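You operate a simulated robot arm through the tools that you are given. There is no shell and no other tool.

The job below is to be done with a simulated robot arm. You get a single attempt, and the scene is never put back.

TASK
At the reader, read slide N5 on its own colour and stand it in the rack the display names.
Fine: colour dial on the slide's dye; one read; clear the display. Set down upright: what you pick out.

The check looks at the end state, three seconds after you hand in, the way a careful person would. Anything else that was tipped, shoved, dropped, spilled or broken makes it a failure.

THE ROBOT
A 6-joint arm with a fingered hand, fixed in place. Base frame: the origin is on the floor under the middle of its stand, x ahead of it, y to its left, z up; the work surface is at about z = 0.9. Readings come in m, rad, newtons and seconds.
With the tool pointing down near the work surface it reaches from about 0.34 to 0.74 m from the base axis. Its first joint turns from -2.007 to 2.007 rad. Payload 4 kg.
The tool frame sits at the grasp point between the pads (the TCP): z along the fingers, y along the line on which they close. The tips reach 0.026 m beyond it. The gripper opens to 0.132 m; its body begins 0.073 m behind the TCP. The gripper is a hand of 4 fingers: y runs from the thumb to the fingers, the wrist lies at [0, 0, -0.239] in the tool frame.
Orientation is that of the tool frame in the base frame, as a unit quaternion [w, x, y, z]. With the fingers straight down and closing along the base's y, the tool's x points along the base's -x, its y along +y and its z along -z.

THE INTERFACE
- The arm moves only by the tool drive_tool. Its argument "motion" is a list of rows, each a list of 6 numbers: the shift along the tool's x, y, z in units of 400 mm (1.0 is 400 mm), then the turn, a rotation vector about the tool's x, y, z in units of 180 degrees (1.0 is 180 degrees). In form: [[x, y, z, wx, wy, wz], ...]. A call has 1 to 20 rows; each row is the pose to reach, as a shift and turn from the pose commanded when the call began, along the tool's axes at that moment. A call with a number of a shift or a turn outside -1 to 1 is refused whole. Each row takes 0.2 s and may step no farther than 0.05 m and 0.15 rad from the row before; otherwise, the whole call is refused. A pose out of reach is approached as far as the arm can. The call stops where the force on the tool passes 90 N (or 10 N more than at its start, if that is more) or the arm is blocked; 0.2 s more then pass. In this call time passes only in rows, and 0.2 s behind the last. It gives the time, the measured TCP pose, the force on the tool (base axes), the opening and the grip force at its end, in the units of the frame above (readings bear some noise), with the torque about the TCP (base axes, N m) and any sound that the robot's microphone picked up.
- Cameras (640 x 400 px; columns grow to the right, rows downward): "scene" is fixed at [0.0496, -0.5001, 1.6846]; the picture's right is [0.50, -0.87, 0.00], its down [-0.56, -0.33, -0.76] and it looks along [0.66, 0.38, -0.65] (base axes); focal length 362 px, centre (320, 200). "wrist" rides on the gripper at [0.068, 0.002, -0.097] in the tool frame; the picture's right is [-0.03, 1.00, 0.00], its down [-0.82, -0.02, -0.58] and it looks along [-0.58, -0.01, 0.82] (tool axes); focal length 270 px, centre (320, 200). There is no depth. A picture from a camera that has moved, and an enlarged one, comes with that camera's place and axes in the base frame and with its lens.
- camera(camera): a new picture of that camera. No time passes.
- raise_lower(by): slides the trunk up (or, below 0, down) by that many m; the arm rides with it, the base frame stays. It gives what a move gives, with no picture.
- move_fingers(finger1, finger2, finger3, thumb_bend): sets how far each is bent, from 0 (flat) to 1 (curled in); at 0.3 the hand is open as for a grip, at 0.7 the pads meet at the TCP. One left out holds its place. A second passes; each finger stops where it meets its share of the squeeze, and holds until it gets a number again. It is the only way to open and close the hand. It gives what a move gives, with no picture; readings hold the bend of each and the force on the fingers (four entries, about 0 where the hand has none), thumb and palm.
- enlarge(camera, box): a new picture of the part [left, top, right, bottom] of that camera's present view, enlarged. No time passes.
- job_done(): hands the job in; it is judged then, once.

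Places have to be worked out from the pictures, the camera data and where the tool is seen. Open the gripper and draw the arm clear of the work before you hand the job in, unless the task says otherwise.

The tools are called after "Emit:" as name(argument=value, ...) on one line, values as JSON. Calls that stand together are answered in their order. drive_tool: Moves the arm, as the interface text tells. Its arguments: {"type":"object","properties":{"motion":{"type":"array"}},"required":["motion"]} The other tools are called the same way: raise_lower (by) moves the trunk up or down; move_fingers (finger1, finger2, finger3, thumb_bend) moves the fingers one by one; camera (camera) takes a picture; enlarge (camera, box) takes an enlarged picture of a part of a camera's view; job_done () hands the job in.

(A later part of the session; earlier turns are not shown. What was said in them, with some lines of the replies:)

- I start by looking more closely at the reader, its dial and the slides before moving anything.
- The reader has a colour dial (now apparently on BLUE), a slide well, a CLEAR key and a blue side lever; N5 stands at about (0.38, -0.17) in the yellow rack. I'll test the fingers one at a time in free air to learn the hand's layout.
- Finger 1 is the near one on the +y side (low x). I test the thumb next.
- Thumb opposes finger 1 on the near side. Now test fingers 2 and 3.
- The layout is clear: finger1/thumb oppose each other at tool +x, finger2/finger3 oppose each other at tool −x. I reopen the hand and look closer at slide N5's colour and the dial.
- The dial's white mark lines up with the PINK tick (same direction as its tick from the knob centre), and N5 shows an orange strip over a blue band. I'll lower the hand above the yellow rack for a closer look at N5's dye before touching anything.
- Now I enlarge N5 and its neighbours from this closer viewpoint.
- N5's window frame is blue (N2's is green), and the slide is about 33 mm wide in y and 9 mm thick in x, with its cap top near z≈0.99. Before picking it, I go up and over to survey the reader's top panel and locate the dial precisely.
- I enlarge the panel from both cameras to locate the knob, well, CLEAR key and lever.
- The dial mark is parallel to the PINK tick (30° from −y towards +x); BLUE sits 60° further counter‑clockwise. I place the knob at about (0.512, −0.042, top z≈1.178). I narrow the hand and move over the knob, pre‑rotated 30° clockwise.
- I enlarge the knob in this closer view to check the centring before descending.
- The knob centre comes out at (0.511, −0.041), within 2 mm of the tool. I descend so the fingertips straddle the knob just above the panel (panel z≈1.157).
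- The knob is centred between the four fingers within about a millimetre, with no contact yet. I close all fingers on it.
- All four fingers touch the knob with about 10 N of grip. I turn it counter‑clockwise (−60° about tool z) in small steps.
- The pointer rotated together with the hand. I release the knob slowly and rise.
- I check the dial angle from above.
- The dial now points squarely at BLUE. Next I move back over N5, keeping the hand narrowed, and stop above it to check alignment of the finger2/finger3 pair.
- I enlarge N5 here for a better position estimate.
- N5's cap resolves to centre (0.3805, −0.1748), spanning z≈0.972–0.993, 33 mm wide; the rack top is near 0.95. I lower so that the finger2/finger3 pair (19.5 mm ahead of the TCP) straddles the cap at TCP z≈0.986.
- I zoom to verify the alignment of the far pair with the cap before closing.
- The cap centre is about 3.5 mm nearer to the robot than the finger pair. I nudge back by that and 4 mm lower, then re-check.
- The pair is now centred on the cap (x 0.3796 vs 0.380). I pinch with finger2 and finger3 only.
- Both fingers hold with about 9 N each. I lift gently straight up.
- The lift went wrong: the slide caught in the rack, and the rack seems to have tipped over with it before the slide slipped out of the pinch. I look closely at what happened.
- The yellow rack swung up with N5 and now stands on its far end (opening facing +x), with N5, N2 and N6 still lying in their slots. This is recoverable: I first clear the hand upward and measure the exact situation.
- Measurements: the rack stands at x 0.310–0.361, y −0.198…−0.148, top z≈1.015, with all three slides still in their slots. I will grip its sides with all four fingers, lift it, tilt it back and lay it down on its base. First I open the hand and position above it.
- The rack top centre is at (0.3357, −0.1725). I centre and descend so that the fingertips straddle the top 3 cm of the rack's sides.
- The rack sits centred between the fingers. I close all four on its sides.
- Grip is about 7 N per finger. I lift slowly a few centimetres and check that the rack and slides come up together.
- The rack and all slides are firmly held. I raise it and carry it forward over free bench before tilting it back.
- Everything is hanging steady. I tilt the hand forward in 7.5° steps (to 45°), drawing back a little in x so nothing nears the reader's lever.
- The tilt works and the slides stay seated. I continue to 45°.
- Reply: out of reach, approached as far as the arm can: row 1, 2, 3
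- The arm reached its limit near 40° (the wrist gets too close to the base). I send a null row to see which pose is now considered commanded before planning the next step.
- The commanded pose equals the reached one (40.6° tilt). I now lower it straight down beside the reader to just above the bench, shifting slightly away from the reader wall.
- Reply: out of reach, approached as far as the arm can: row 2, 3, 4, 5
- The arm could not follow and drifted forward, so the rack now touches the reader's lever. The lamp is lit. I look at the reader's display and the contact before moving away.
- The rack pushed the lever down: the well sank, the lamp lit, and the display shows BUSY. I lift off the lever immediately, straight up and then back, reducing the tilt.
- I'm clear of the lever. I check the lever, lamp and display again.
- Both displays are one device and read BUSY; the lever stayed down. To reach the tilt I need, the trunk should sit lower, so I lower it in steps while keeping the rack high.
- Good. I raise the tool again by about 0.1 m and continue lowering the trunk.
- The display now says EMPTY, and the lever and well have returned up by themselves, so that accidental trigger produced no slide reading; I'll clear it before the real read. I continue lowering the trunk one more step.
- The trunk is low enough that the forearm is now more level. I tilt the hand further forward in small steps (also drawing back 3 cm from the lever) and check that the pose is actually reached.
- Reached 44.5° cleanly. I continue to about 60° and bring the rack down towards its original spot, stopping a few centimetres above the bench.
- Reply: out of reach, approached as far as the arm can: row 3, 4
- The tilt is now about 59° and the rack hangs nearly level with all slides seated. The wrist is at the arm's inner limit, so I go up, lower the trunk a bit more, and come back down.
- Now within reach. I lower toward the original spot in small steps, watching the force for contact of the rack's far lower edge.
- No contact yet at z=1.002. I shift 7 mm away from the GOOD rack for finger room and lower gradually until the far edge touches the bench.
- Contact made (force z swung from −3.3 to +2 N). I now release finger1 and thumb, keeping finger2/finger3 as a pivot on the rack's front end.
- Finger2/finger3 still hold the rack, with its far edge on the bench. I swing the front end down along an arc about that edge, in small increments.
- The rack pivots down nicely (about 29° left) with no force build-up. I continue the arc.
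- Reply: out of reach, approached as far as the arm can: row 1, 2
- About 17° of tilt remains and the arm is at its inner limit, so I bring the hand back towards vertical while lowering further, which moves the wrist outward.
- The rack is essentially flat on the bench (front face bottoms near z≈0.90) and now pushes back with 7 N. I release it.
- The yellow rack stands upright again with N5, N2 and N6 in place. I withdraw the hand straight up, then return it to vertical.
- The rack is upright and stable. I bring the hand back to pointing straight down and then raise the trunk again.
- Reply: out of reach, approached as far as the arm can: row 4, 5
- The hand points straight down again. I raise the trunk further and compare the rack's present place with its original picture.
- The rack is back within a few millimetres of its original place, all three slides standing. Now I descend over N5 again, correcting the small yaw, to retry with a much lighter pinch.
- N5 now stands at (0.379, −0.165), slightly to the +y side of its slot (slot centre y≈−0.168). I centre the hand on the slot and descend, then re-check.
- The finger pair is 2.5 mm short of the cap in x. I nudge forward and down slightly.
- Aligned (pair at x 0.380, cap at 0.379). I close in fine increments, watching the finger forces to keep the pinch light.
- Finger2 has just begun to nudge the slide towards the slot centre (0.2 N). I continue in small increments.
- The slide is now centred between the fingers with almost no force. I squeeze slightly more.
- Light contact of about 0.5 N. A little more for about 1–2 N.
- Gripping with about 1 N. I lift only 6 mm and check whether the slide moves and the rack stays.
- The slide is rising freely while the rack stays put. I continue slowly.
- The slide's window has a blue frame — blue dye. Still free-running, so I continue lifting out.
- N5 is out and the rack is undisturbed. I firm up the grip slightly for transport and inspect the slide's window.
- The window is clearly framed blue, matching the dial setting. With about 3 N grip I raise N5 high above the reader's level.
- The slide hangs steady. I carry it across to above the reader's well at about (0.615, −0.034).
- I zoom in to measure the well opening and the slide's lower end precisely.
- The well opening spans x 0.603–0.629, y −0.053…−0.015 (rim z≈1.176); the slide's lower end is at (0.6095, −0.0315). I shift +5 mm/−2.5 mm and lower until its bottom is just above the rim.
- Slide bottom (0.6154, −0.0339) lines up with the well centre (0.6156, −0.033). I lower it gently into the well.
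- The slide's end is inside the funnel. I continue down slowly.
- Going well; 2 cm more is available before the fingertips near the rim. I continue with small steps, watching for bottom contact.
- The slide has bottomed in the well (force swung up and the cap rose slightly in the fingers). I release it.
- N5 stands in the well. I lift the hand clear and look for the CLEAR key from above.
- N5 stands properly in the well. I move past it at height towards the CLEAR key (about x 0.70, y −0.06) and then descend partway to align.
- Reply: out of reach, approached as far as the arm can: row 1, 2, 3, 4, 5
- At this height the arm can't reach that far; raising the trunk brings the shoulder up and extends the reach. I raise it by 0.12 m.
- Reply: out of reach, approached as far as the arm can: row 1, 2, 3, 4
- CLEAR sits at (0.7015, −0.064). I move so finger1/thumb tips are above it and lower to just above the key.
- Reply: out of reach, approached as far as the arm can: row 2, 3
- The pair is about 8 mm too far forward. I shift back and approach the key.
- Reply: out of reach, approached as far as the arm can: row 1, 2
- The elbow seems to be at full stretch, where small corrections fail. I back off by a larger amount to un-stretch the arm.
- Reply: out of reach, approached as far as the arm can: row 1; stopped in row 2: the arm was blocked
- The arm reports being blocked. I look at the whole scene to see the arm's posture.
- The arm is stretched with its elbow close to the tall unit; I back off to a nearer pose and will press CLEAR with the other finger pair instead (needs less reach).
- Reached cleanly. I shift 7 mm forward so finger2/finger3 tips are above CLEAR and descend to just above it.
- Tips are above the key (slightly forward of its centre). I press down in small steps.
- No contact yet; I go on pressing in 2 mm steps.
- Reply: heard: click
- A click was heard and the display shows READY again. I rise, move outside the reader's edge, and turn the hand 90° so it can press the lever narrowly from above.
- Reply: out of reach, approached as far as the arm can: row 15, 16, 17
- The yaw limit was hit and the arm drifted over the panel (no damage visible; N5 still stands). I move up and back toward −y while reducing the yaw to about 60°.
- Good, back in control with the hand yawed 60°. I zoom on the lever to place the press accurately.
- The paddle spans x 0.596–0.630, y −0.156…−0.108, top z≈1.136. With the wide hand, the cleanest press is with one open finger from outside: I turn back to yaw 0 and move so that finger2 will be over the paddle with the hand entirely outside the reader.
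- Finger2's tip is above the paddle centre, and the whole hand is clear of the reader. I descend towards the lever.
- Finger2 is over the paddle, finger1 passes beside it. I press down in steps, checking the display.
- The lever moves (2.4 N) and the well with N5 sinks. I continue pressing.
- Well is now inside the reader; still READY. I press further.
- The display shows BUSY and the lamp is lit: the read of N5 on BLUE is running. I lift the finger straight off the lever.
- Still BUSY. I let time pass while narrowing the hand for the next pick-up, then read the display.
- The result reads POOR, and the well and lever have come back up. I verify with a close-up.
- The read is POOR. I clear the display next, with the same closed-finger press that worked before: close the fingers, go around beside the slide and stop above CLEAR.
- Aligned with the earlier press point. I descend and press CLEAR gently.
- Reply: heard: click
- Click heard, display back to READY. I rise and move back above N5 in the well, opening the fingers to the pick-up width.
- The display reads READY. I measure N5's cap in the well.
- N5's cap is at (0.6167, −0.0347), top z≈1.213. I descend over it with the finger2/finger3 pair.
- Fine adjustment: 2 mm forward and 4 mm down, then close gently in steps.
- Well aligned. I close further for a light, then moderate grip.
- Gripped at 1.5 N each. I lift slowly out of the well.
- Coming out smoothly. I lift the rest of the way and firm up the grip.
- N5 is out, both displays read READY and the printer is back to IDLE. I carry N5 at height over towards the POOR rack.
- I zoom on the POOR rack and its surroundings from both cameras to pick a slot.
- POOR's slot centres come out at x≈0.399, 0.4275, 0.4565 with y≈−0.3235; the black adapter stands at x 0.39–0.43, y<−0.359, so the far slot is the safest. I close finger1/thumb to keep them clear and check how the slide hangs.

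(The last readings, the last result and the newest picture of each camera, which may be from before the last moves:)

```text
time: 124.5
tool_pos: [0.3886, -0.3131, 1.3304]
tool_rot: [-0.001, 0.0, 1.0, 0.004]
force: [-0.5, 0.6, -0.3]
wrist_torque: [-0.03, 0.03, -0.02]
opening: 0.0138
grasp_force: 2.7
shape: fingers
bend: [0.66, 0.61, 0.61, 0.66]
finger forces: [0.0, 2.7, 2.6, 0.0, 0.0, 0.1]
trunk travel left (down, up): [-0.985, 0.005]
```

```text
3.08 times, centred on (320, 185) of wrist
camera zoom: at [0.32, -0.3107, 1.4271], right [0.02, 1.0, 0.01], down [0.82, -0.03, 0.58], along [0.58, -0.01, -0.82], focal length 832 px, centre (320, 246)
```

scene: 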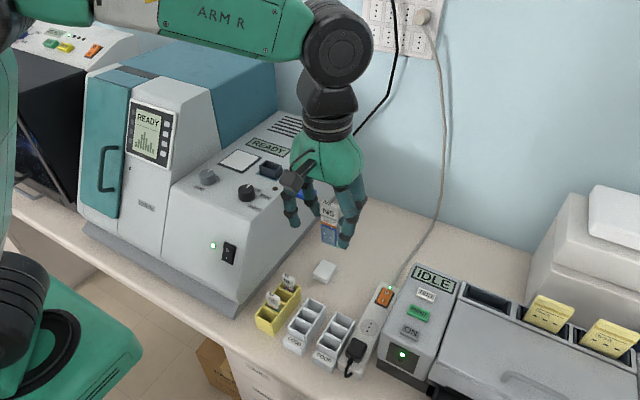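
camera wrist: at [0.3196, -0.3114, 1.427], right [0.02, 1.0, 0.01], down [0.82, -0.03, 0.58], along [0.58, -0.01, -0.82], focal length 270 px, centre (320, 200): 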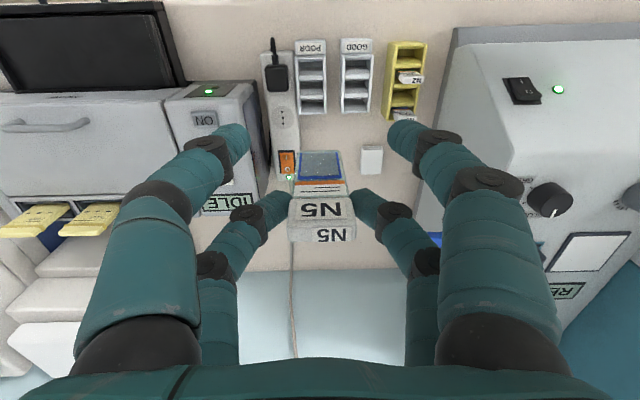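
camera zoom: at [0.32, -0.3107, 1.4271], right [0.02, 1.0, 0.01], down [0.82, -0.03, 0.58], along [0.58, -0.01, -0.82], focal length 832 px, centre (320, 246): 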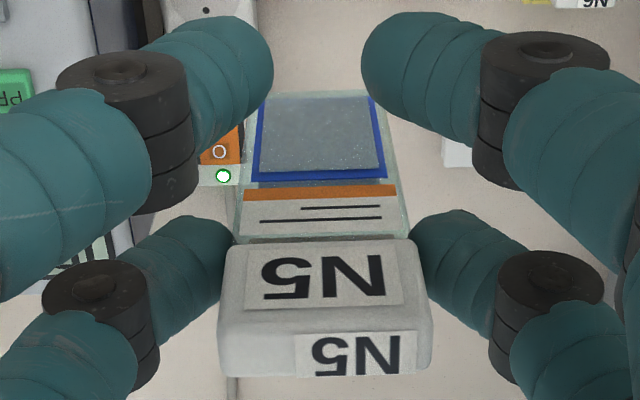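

The slide hangs nearly vertical (bottom ~3 mm behind the grip line). I move over the far slot and descend until the slide's end is just above the rack.

Emit:
drive_tool(motion=[[-0.065, -0.015, 0.03, 0, 0, 0], [-0.13, -0.03, 0.08, 0, 0, 0], [-0.13, -0.03, 0.16, 0, 0, 0], [-0.13, -0.03, 0.24, 0, 0, 0], [-0.13, -0.03, 0.32, 0, 0, 0], [-0.13, -0.03, 0.4, 0, 0, 0], [-0.13, -0.03, 0.48, 0, 0, 0], [-0.13, -0.03, 0.56, 0, 0, 0], [-0.13, -0.03, 0.62, 0, 0, 0], [-0.13, -0.03, 0.66, 0, 0, 0]])

Emit:
camera(camera="wrist")

Emit:
enlarge(camera="scene", box=[280, 250, 420, 370])

```text
time: 126.7
tool_pos: [0.4424, -0.3245, 1.0654]
tool_rot: [-0.002, -0.001, 1.0, 0.005]
force: [0.9, 0.3, -1.3]
wrist_torque: [0.01, 0.02, 0.01]
opening: 0.0138
grasp_force: 2.7
shape: fingers
bend: [0.66, 0.61, 0.61, 0.66]
finger forces: [0.0, 2.7, 2.7, 0.0, 0.0, 0.1]
trunk travel left (down, up): [-0.985, 0.005]
```

```text
taken
camera wrist: at [0.3731, -0.3218, 1.1625], right [0.02, 1.0, 0.01], down [0.82, -0.03, 0.58], along [0.58, -0.01, -0.82], focal length 270 px, centre (320, 200)
```

wrist: 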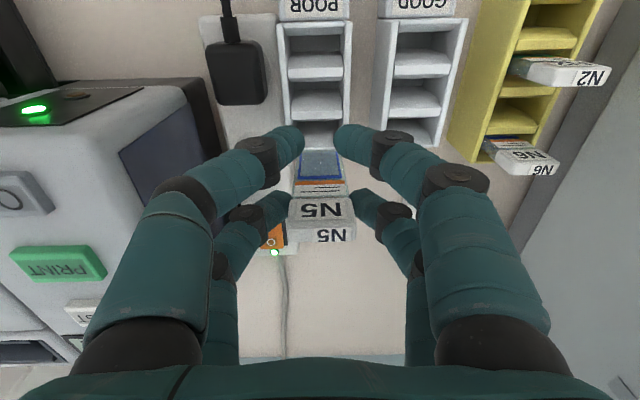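

```text
3.33 times, centred on (350, 310) of scene
camera zoom: at [0.0496, -0.5001, 1.6846], right [0.5, -0.87, 0.0], down [-0.56, -0.33, -0.76], along [0.66, 0.38, -0.65], focal length 1208 px, centre (220, -167)
```

zoom: 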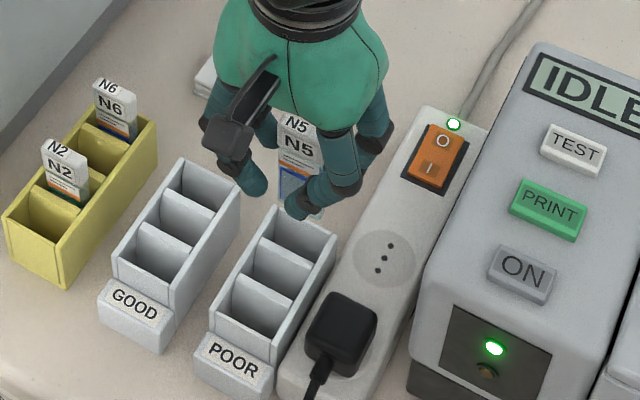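

I zoom in to check the slide's lower end against the far slot.

Emit:
enlarge(camera="wrist", box=[260, 90, 380, 220])

Emit:
enlarge(camera="wrist", box=[190, 0, 480, 200])

Emit:
enlarge(camera="scene", box=[320, 270, 390, 340])

```text
3.08 times, centred on (320, 155) of wrist
camera zoom: at [0.3731, -0.3218, 1.1625], right [0.02, 1.0, 0.01], down [0.82, -0.03, 0.58], along [0.58, -0.01, -0.82], focal length 832 px, centre (320, 338)
```

zoom: 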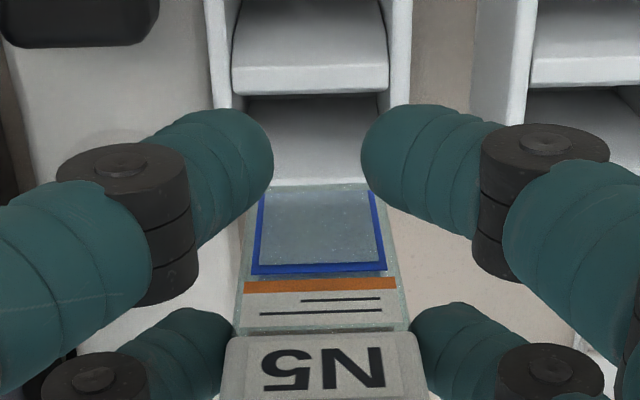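

```text
2.00 times, centred on (335, 100) of wrist
camera zoom: at [0.3731, -0.3218, 1.1625], right [0.02, 1.0, 0.01], down [0.82, -0.03, 0.58], along [0.58, -0.01, -0.82], focal length 541 px, centre (290, 400)
```

zoom: 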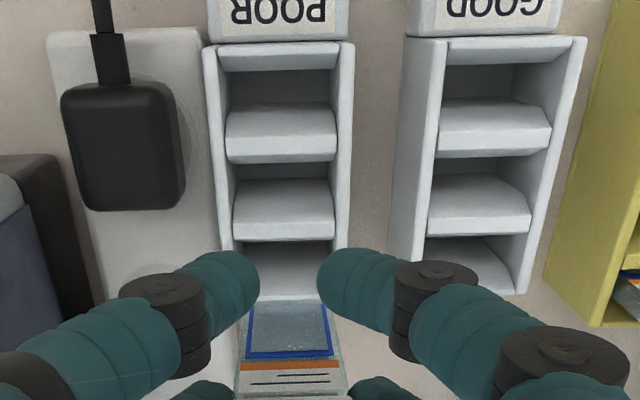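

```text
5.71 times, centred on (355, 305) of scene
camera zoom: at [0.0496, -0.5001, 1.6846], right [0.5, -0.87, 0.0], down [-0.56, -0.33, -0.76], along [0.66, 0.38, -0.65], focal length 2071 px, centre (120, -400)
```

zoom: 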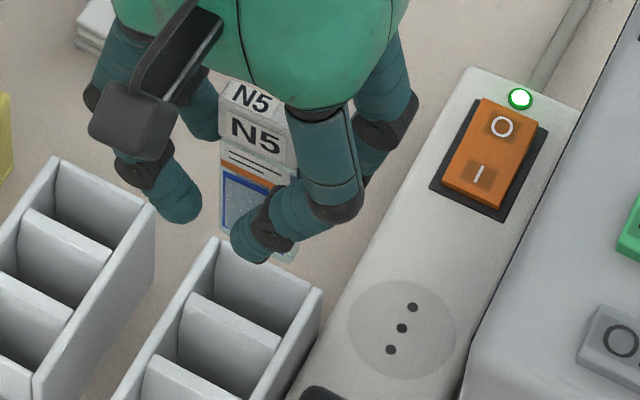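

Slide end (0.459, −0.324) vs. slot centre (0.456, −0.324): good. I trim 2 mm and lower into the slot carefully.

Emit:
drive_tool(motion=[[0.005, 0, 0.02, 0, 0, 0], [0.005, 0, 0.04, 0, 0, 0], [0.005, 0, 0.06, 0, 0, 0], [0.005, 0, 0.08, 0, 0, 0], [0.005, 0, 0.1, 0, 0, 0]])

Emit:
enlarge(camera="scene", box=[310, 270, 400, 360])

Emit:
enlarge(camera="wrist", box=[190, 50, 480, 250])

```text
time: 127.9
tool_pos: [0.4374, -0.321, 1.027]
tool_rot: [-0.002, 0.0, 1.0, 0.005]
force: [0.1, 0.3, 0.0]
wrist_torque: [-0.02, -0.03, 0.0]
opening: 0.0136
grasp_force: 2.5
shape: fingers
bend: [0.66, 0.61, 0.61, 0.66]
finger forces: [0.1, 2.7, 2.6, 0.0, 0.0, 0.0]
trunk travel left (down, up): [-0.985, 0.005]
```

```text
4.44 times, centred on (355, 315) of scene
camera zoom: at [0.0496, -0.5001, 1.6846], right [0.5, -0.87, 0.0], down [-0.56, -0.33, -0.76], along [0.66, 0.38, -0.65], focal length 1611 px, centre (164, -311)
```

zoom: 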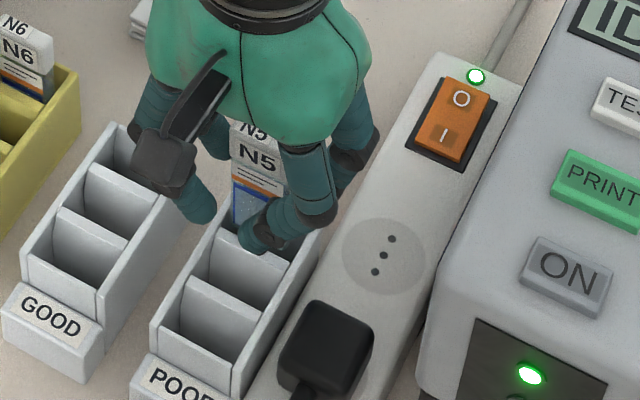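

```text
2.00 times, centred on (335, 150) of wrist
camera zoom: at [0.3691, -0.3191, 1.1238], right [0.02, 1.0, 0.01], down [0.82, -0.03, 0.58], along [0.58, -0.01, -0.82], focal length 541 px, centre (290, 300)
```

zoom: 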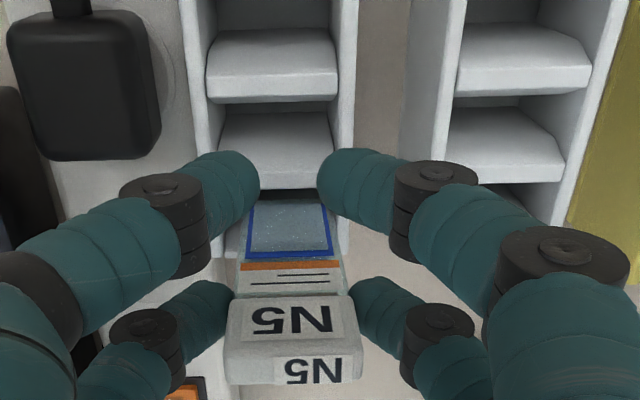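

It is entering the slot, 3–4 mm towards +y. I correct y by −3 mm and keep lowering.

Emit:
drive_tool(motion=[[0, -0.0085, 0, 0, 0, 0], [0, -0.0085, 0.0125, 0, 0, 0], [0, -0.0085, 0.025, 0, 0, 0], [0, -0.0085, 0.0375, 0, 0, 0], [0, -0.0085, 0.05, 0, 0, 0]])

Emit:
enlarge(camera="scene", box=[310, 270, 400, 360])

Emit:
enlarge(camera="wrist", box=[190, 50, 480, 250])

```text
time: 129.1
tool_pos: [0.4378, -0.3227, 1.0056]
tool_rot: [-0.001, 0.0, 1.0, 0.005]
force: [1.3, -0.2, -1.3]
wrist_torque: [-0.01, -0.01, -0.01]
opening: 0.0136
grasp_force: 3.0
shape: fingers
bend: [0.66, 0.61, 0.61, 0.66]
finger forces: [0.0, 2.7, 2.6, 0.1, 0.0, 0.0]
trunk travel left (down, up): [-0.985, 0.005]
```

```text
4.44 times, centred on (355, 315) of scene
camera zoom: at [0.0496, -0.5001, 1.6846], right [0.5, -0.87, 0.0], down [-0.56, -0.33, -0.76], along [0.66, 0.38, -0.65], focal length 1611 px, centre (164, -311)
```

zoom: 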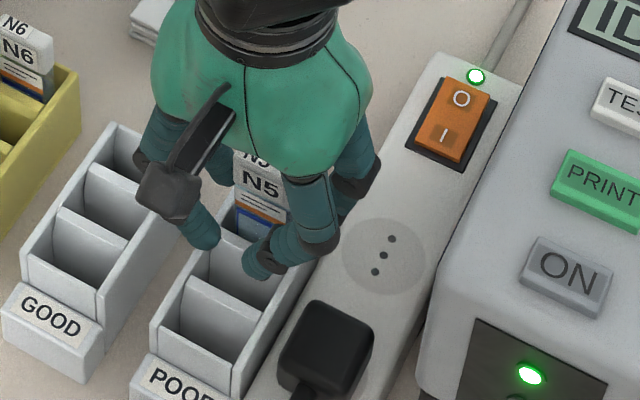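

```text
2.00 times, centred on (335, 150) of wrist
camera zoom: at [0.3691, -0.3217, 1.103], right [0.02, 1.0, 0.01], down [0.82, -0.03, 0.58], along [0.58, -0.01, -0.82], focal length 541 px, centre (290, 300)
```

zoom: 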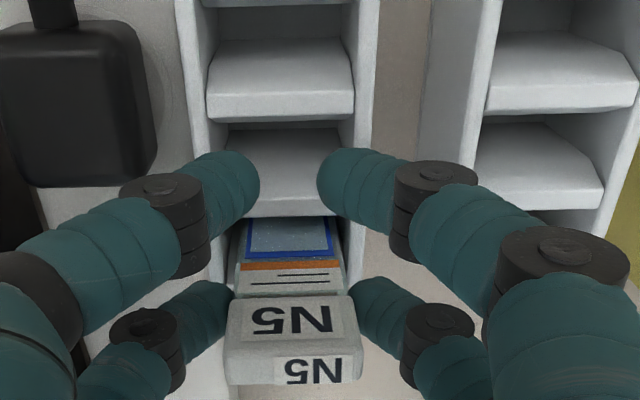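

Nicely in the slot. I lower the last ~1.5 cm until it touches the floor of the rack.

Emit:
drive_tool(motion=[[0, 0, 0.01, 0, 0, 0], [0, 0, 0.02, 0, 0, 0], [0, 0, 0.03, 0, 0, 0], [0, 0, 0.037, 0, 0, 0]])

Emit:
enlarge(camera="scene", box=[310, 270, 400, 360])

Emit:
enlarge(camera="wrist", box=[190, 50, 480, 250])

```text
time: 130.1
tool_pos: [0.4368, -0.3236, 0.9903]
tool_rot: [0.0, -0.001, 1.0, 0.004]
force: [-0.1, 1.4, -0.3]
wrist_torque: [0.01, 0.01, -0.01]
opening: 0.0139
grasp_force: 2.7
shape: fingers
bend: [0.66, 0.61, 0.61, 0.66]
finger forces: [0.0, 2.6, 2.7, 0.1, 0.1, 0.0]
trunk travel left (down, up): [-0.985, 0.005]
```

```text
4.44 times, centred on (355, 315) of scene
camera zoom: at [0.0496, -0.5001, 1.6846], right [0.5, -0.87, 0.0], down [-0.56, -0.33, -0.76], along [0.66, 0.38, -0.65], focal length 1611 px, centre (164, -311)
```

zoom: 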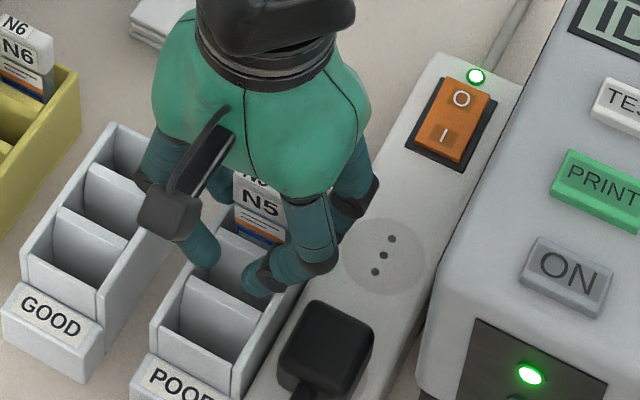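

```text
2.00 times, centred on (335, 150) of wrist
camera zoom: at [0.3686, -0.3224, 1.0881], right [0.02, 1.0, 0.01], down [0.82, -0.03, 0.58], along [0.58, -0.01, -0.82], focal length 541 px, centre (290, 300)
```

zoom: 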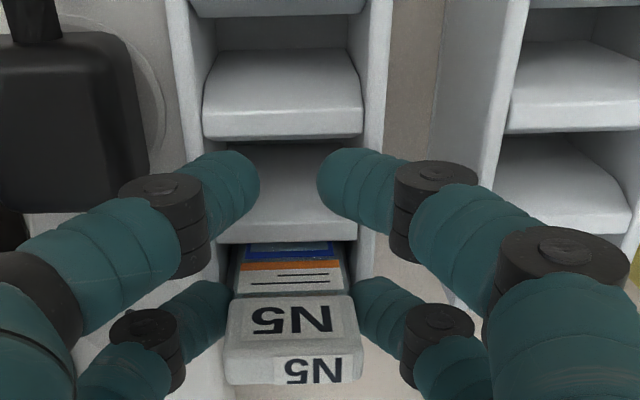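

Still no contact; a few more millimetres remain. I lower 2 mm at a time.

Emit:
drive_tool(motion=[[0, 0, 0.005, 0, 0, 0], [0, 0, 0.01, 0, 0, 0]])

Emit:
enlarge(camera="wrist", box=[190, 50, 480, 250])

```text
time: 130.7
tool_pos: [0.4368, -0.3252, 0.9882]
tool_rot: [-0.001, -0.001, 1.0, 0.004]
force: [0.1, -0.4, 6.3]
wrist_torque: [-0.05, -0.14, -0.03]
opening: 0.0137
grasp_force: 3.8
shape: fingers
bend: [0.66, 0.62, 0.62, 0.66]
finger forces: [0.0, 3.8, 4.2, 0.0, 0.1, 0.0]
trunk travel left (down, up): [-0.985, 0.005]
```

```text
2.00 times, centred on (335, 150) of wrist
camera zoom: at [0.368, -0.3223, 1.0841], right [0.02, 1.0, 0.01], down [0.82, -0.02, 0.58], along [0.58, -0.01, -0.82], focal length 541 px, centre (290, 300)
```

zoom: 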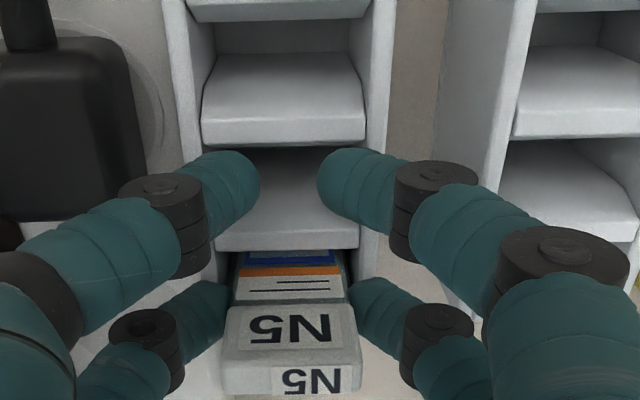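

The slide stands on the rack floor (6 N). I release gently.

Emit:
move_fingers(finger2=0.6, finger3=0.6)

Emit:
move_fingers(finger2=0.55, finger3=0.55)

Emit:
enlarge(camera="wrist", box=[190, 50, 480, 250])

Emit:
enlarge(camera="scene", box=[300, 260, 400, 370])

```text
time: 131.7
tool_pos: [0.4372, -0.3242, 0.9872]
tool_rot: [-0.001, 0.0, 1.0, 0.005]
force: [1.3, -1.4, 4.8]
wrist_torque: [-0.13, -0.14, -0.01]
opening: 0.014
grasp_force: 2.5
shape: fingers
bend: [0.66, 0.6, 0.61, 0.66]
finger forces: [0.0, 0.1, 5.6, 0.0, 0.0, 0.1]
trunk travel left (down, up): [-0.985, 0.005]
```

```text
time: 132.7
tool_pos: [0.4365, -0.3234, 0.9879]
tool_rot: [-0.001, 0.0, 1.0, 0.004]
force: [1.8, 1.5, 9.6]
wrist_torque: [-0.22, -0.23, 0.05]
opening: 0.0139
grasp_force: 4.9
shape: fingers
bend: [0.66, 0.55, 0.6, 0.66]
finger forces: [0.0, 0.0, 9.6, 0.1, 0.0, 0.1]
trunk travel left (down, up): [-0.985, 0.005]
```

```text
2.00 times, centred on (335, 150) of wrist
camera zoom: at [0.3678, -0.3218, 1.0842], right [0.02, 1.0, 0.01], down [0.82, -0.02, 0.58], along [0.58, -0.01, -0.82], focal length 541 px, centre (290, 300)
```

zoom: 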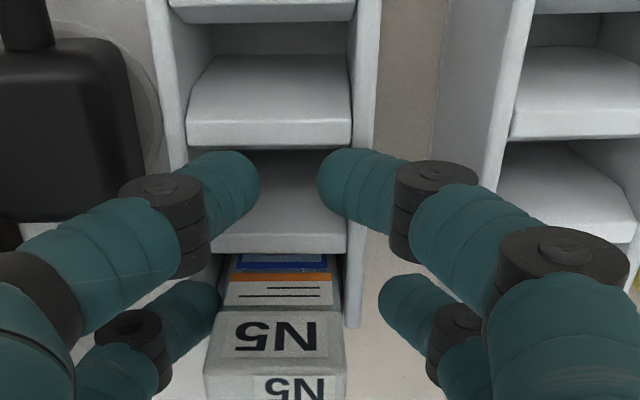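

```text
3.64 times, centred on (350, 315) of scene
camera zoom: at [0.0496, -0.5001, 1.6846], right [0.5, -0.87, 0.0], down [-0.56, -0.33, -0.76], along [0.66, 0.38, -0.65], focal length 1318 px, centre (211, -218)
```

zoom: 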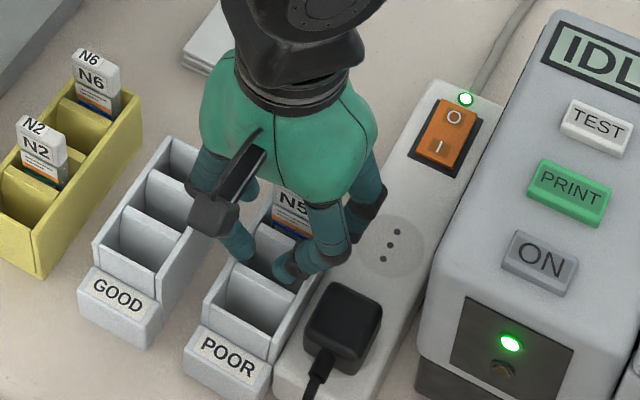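

Finger3's tip is pressing on the rack wall as it opens (9.6 N) and has nudged the rack a few millimetres. I relax that finger immediately.

Emit:
move_fingers(finger3=0.603)

Emit:
enlarge(camera="wrist", box=[190, 100, 480, 300])

Emit:
enlarge(camera="scene", box=[320, 290, 380, 350])

```text
time: 133.7
tool_pos: [0.4367, -0.3241, 0.9864]
tool_rot: [-0.001, 0.001, 1.0, 0.005]
force: [-0.3, -0.3, 6.2]
wrist_torque: [-0.13, -0.12, -0.01]
opening: 0.0136
grasp_force: 2.5
shape: fingers
bend: [0.66, 0.55, 0.61, 0.66]
finger forces: [0.0, 0.1, 5.8, 0.0, 0.0, 0.1]
trunk travel left (down, up): [-0.985, 0.005]
```

```text
2.00 times, centred on (335, 200) of wrist
camera zoom: at [0.3677, -0.3221, 1.0838], right [0.02, 1.0, 0.01], down [0.82, -0.03, 0.58], along [0.58, -0.01, -0.82], focal length 541 px, centre (290, 200)
```

zoom: 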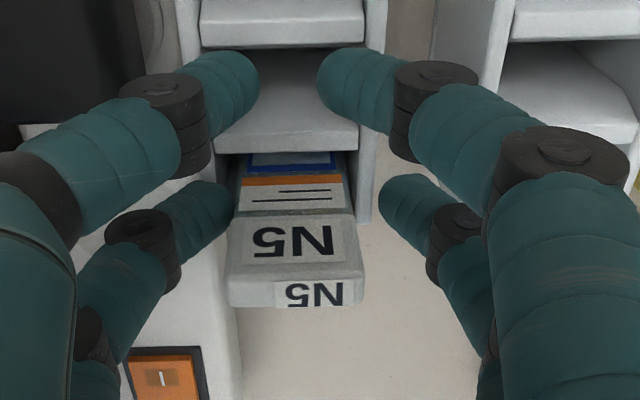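

```text
6.67 times, centred on (350, 320) of scene
camera zoom: at [0.0496, -0.5001, 1.6846], right [0.5, -0.87, 0.0], down [-0.56, -0.33, -0.76], along [0.66, 0.38, -0.65], focal length 2416 px, centre (120, -600)
```

zoom: 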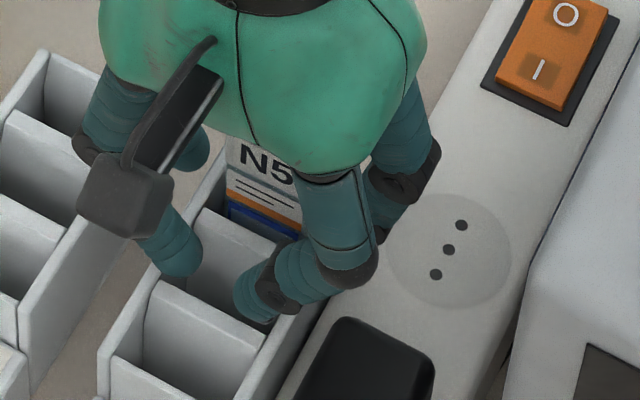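

The finger3 tip is actually resting on top of the rack wall (6 N vertical), dragging it when moving. I lift straight up a centimetre to break that contact; the rack has come back to its place.

Emit:
drive_tool(motion=[[0, 0, -0.01, 0, 0, 0], [0, 0, -0.02, 0, 0, 0], [0, 0, -0.03, 0, 0, 0]])

Emit:
enlarge(camera="wrist", box=[190, 100, 480, 300])

Emit:
enlarge(camera="scene", box=[300, 260, 400, 370])

```text
time: 134.5
tool_pos: [0.4357, -0.3236, 0.9998]
tool_rot: [-0.001, 0.0, 1.0, 0.004]
force: [-0.1, -0.4, 0.5]
wrist_torque: [-0.04, -0.01, -0.01]
opening: 0.0138
grasp_force: 0.1
shape: fingers
bend: [0.66, 0.55, 0.6, 0.66]
finger forces: [0.1, 0.0, 0.1, 0.1, 0.0, 0.0]
trunk travel left (down, up): [-0.985, 0.005]
```

```text
2.00 times, centred on (335, 200) of wrist
camera zoom: at [0.367, -0.3219, 1.0966], right [0.02, 1.0, 0.01], down [0.82, -0.03, 0.57], along [0.57, -0.01, -0.82], focal length 541 px, centre (290, 200)
```

zoom: 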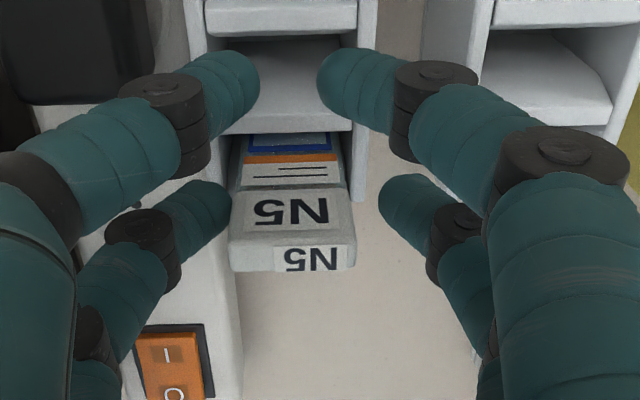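

```text
3.64 times, centred on (350, 315) of scene
camera zoom: at [0.0496, -0.5001, 1.6846], right [0.5, -0.87, 0.0], down [-0.56, -0.33, -0.76], along [0.66, 0.38, -0.65], focal length 1318 px, centre (211, -218)
```

zoom: 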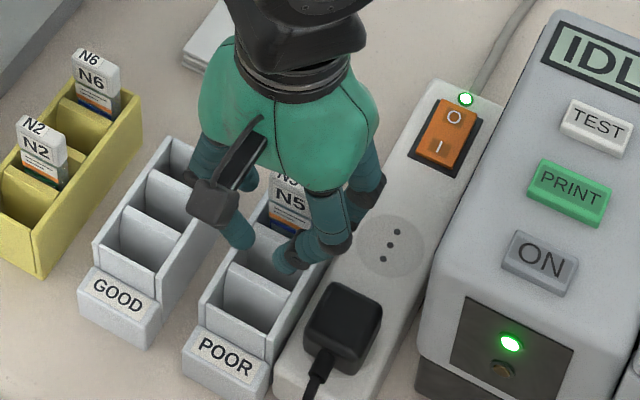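

All contact is gone and N5 stands in the POOR rack's far slot. I open finger3 slightly and rise straight up.

Emit:
move_fingers(finger3=0.55)

Emit:
drive_tool(motion=[[0, 0, -0.03, 0, 0, 0], [0, 0, -0.08, 0, 0, 0], [0, 0, -0.16, 0, 0, 0], [0, 0, -0.25, 0, 0, 0], [0, 0, -0.35, 0, 0, 0], [0, 0, -0.45, 0, 0, 0]])

Emit:
camera(camera="wrist")

Emit:
camera(camera="scene")

Emit:
enlarge(camera="scene", box=[240, 250, 400, 380])

```text
time: 135.5
tool_pos: [0.4369, -0.3243, 0.9993]
tool_rot: [-0.001, 0.0, 1.0, 0.004]
force: [1.1, 0.7, -0.7]
wrist_torque: [0.0, 0.0, 0.02]
opening: 0.0136
grasp_force: 0.1
shape: fingers
bend: [0.66, 0.55, 0.55, 0.66]
finger forces: [0.0, 0.0, 0.0, 0.0, 0.0, 0.0]
trunk travel left (down, up): [-0.985, 0.005]
```

```text
time: 136.9
tool_pos: [0.4349, -0.3232, 1.1813]
tool_rot: [-0.002, 0.0, 1.0, 0.004]
force: [-0.3, 0.3, 0.5]
wrist_torque: [0.01, -0.02, 0.04]
opening: 0.0138
grasp_force: 0.0
shape: fingers
bend: [0.66, 0.55, 0.55, 0.66]
finger forces: [0.0, 0.1, 0.1, 0.1, 0.1, 0.0]
trunk travel left (down, up): [-0.985, 0.005]
```

```text
taken
camera wrist: at [0.3659, -0.3219, 1.2777], right [0.02, 1.0, 0.01], down [0.82, -0.02, 0.58], along [0.58, -0.01, -0.82], focal length 270 px, centre (320, 200)
```

wrist: 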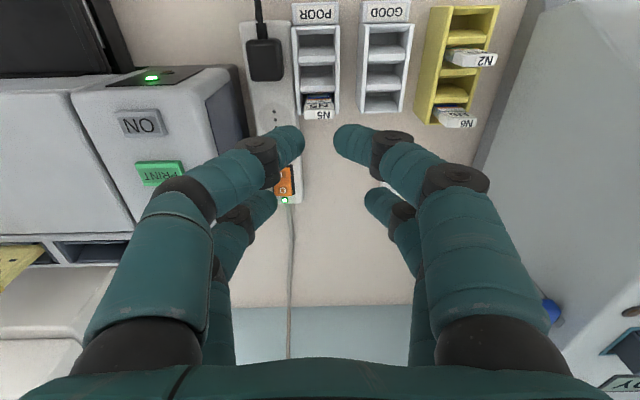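

```text
taken
```

scene: 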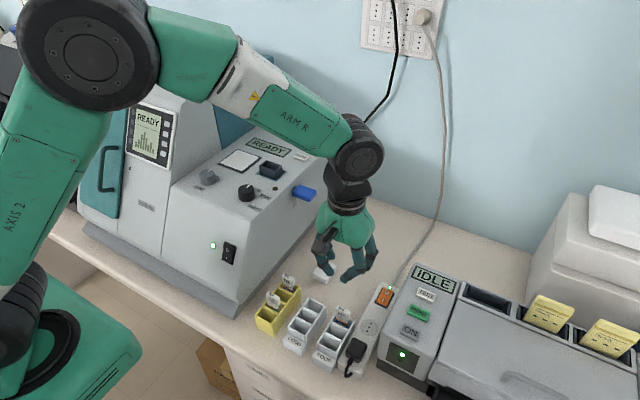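

```text
3.08 times, centred on (320, 315) of scene
camera zoom: at [0.0496, -0.5001, 1.6846], right [0.5, -0.87, 0.0], down [-0.56, -0.33, -0.76], along [0.66, 0.38, -0.65], focal length 1115 px, centre (320, -154)
```

zoom: 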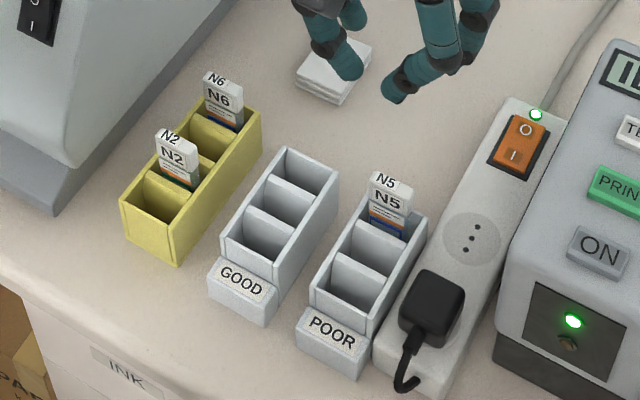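

N5 stands upright in POOR; N2 and N6 stand in the yellow rack, displays read READY, printer IDLE. I open the hand and draw the arm up and clear.

Emit:
move_fingers(finger1=0.3, finger2=0.3, finger3=0.3, thumb_bend=0.3)

Emit:
drive_tool(motion=[[0, 0, -0.11, 0, 0, 0], [0, 0, -0.22, 0, 0, 0], [0, 0, -0.33, 0, 0, 0], [0, 0, -0.44, 0, 0, 0], [0, 0, -0.54, 0, 0, 0], [0.05, 0.1, -0.54, 0, 0, 0], [0.1, 0.2, -0.54, 0, 0, 0], [0.14, 0.3, -0.54, 0, 0, 0], [0.15, 0.39, -0.54, 0, 0, 0]])

Emit:
camera(camera="scene")

Emit:
camera(camera="wrist")

```text
time: 137.9
tool_pos: [0.4354, -0.3243, 1.1784]
tool_rot: [0.0, -0.001, 1.0, 0.004]
force: [-0.1, 0.2, 1.1]
wrist_torque: [-0.01, -0.01, 0.01]
opening: 0.1326
grasp_force: 0.0
shape: fingers
bend: [0.3, 0.3, 0.3, 0.3]
finger forces: [0.0, 0.0, 0.0, 0.0, 0.0, 0.0]
trunk travel left (down, up): [-0.985, 0.005]
```

```text
time: 139.9
tool_pos: [0.3754, -0.1699, 1.3973]
tool_rot: [0.0, 0.001, 1.0, 0.005]
force: [0.4, 0.6, 0.3]
wrist_torque: [0.0, 0.01, 0.01]
opening: 0.1324
grasp_force: 0.0
shape: fingers
bend: [0.3, 0.3, 0.3, 0.3]
finger forces: [0.0, 0.0, 0.1, 0.1, 0.1, 0.0]
trunk travel left (down, up): [-0.985, 0.005]
```

```text
taken
```

scene: 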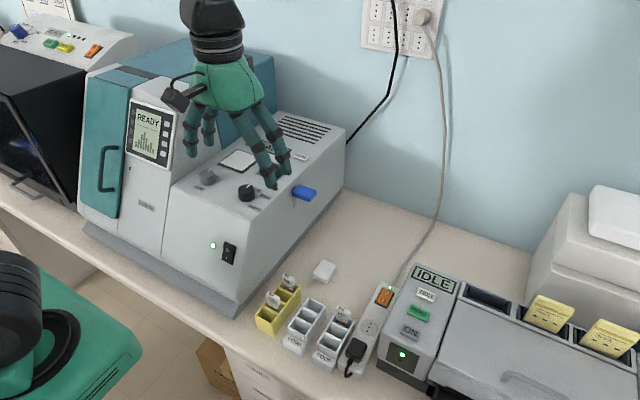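

```text
taken
camera wrist: at [0.3073, -0.1681, 1.4943], right [0.03, 1.0, 0.01], down [0.82, -0.03, 0.58], along [0.58, -0.01, -0.82], focal length 270 px, centre (320, 200)
```

wrist: 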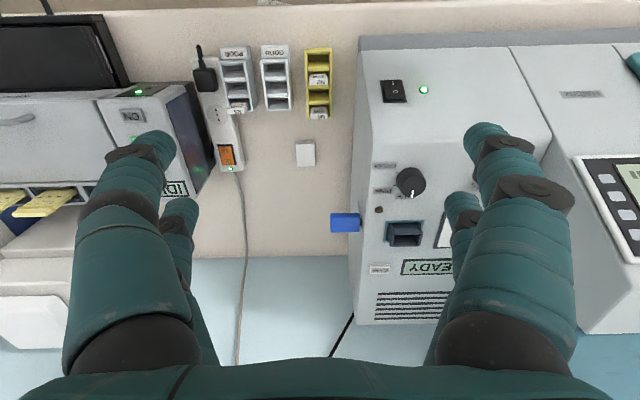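

Final close checks of the racks and the reader panel before handing in.

Emit:
enlarge(camera="scene", box=[240, 250, 400, 380])

Emit:
enlarge(camera="scene", box=[190, 120, 340, 220])

Emit:
enlarge(camera="wrist", box=[180, 30, 350, 180])

```text
3.08 times, centred on (320, 315) of scene
camera zoom: at [0.0496, -0.5001, 1.6846], right [0.5, -0.87, 0.0], down [-0.56, -0.33, -0.76], along [0.66, 0.38, -0.65], focal length 1115 px, centre (320, -154)
```

zoom: 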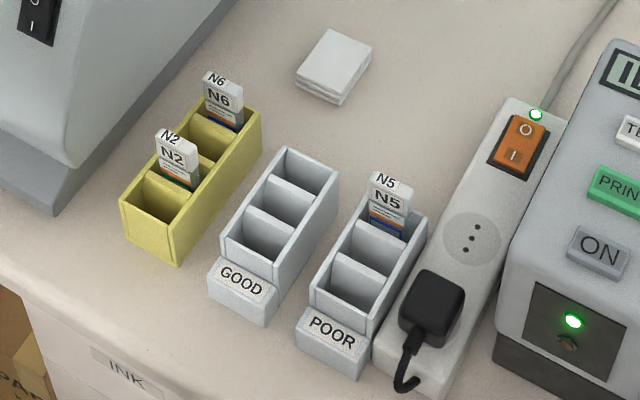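

```text
4.00 times, centred on (265, 170) of scene
camera zoom: at [0.0496, -0.5001, 1.6846], right [0.5, -0.87, 0.0], down [-0.56, -0.33, -0.76], along [0.66, 0.38, -0.65], focal length 1450 px, centre (540, 320)
```

zoom: 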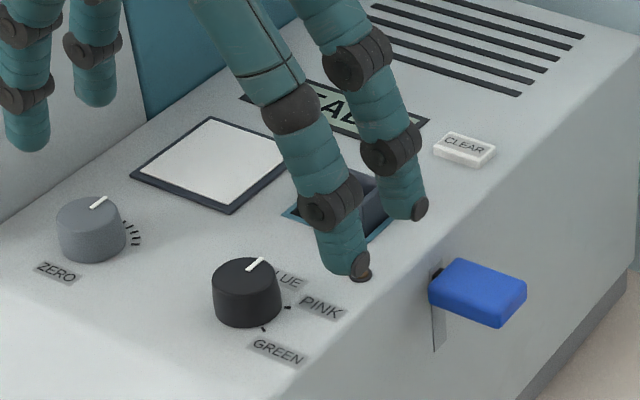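

```text
2.67 times, centred on (265, 105) of wrist
camera zoom: at [0.3073, -0.1681, 1.4943], right [0.03, 1.0, 0.01], down [0.82, -0.03, 0.58], along [0.58, -0.01, -0.82], focal length 721 px, centre (467, 453)
```

zoom: 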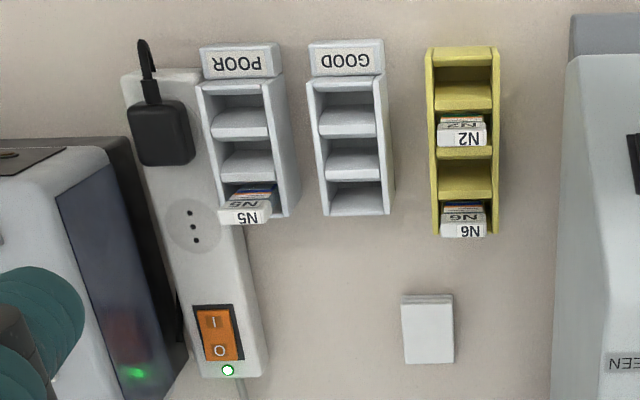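

N5 stands upright in POOR. The dial is on BLUE and the display is cleared. N2 and N6 stand in the yellow rack, which is within a few millimetres of where it started. The hand is open and clear, so I hand in.

Emit:
job_done()

```text
The job is handed in.
```

I read N5 with the dial on BLUE, the display said POOR, and N5 now stands upright in the POOR rack. The job is handed in. Two mishaps along the way could count against it.

**End state**
- **Reader:** the colour dial is on BLUE, matching N5's blue frame. I cleared the display and it shows READY. The printer shows IDLE.
- **Slides:** N5 is in the far slot of POOR. N2 and N6 are upright in the yellow rack.
- **Arm:** the hand is open and the arm is drawn clear.

**What went wrong**
- **Yellow rack tipped:** on my first try at lifting N5, the yellow rack came up with it and ended standing on its end. I set it back upright with all three slides in their slots. It sits roughly 3 mm in x and 6 mm in y from its original place.
- **Reader triggered once by accident:** while I was righting the rack it pushed the reader's lever down with no slide in the well. The display went BUSY, then EMPTY. I cleared that before the real read, so N5 itself was read once, but the reader was triggered twice in total.

The POOR rack also shifted a few millimetres when a finger dragged on its wall during placement. It came back, and the last pictures show it in its original place.
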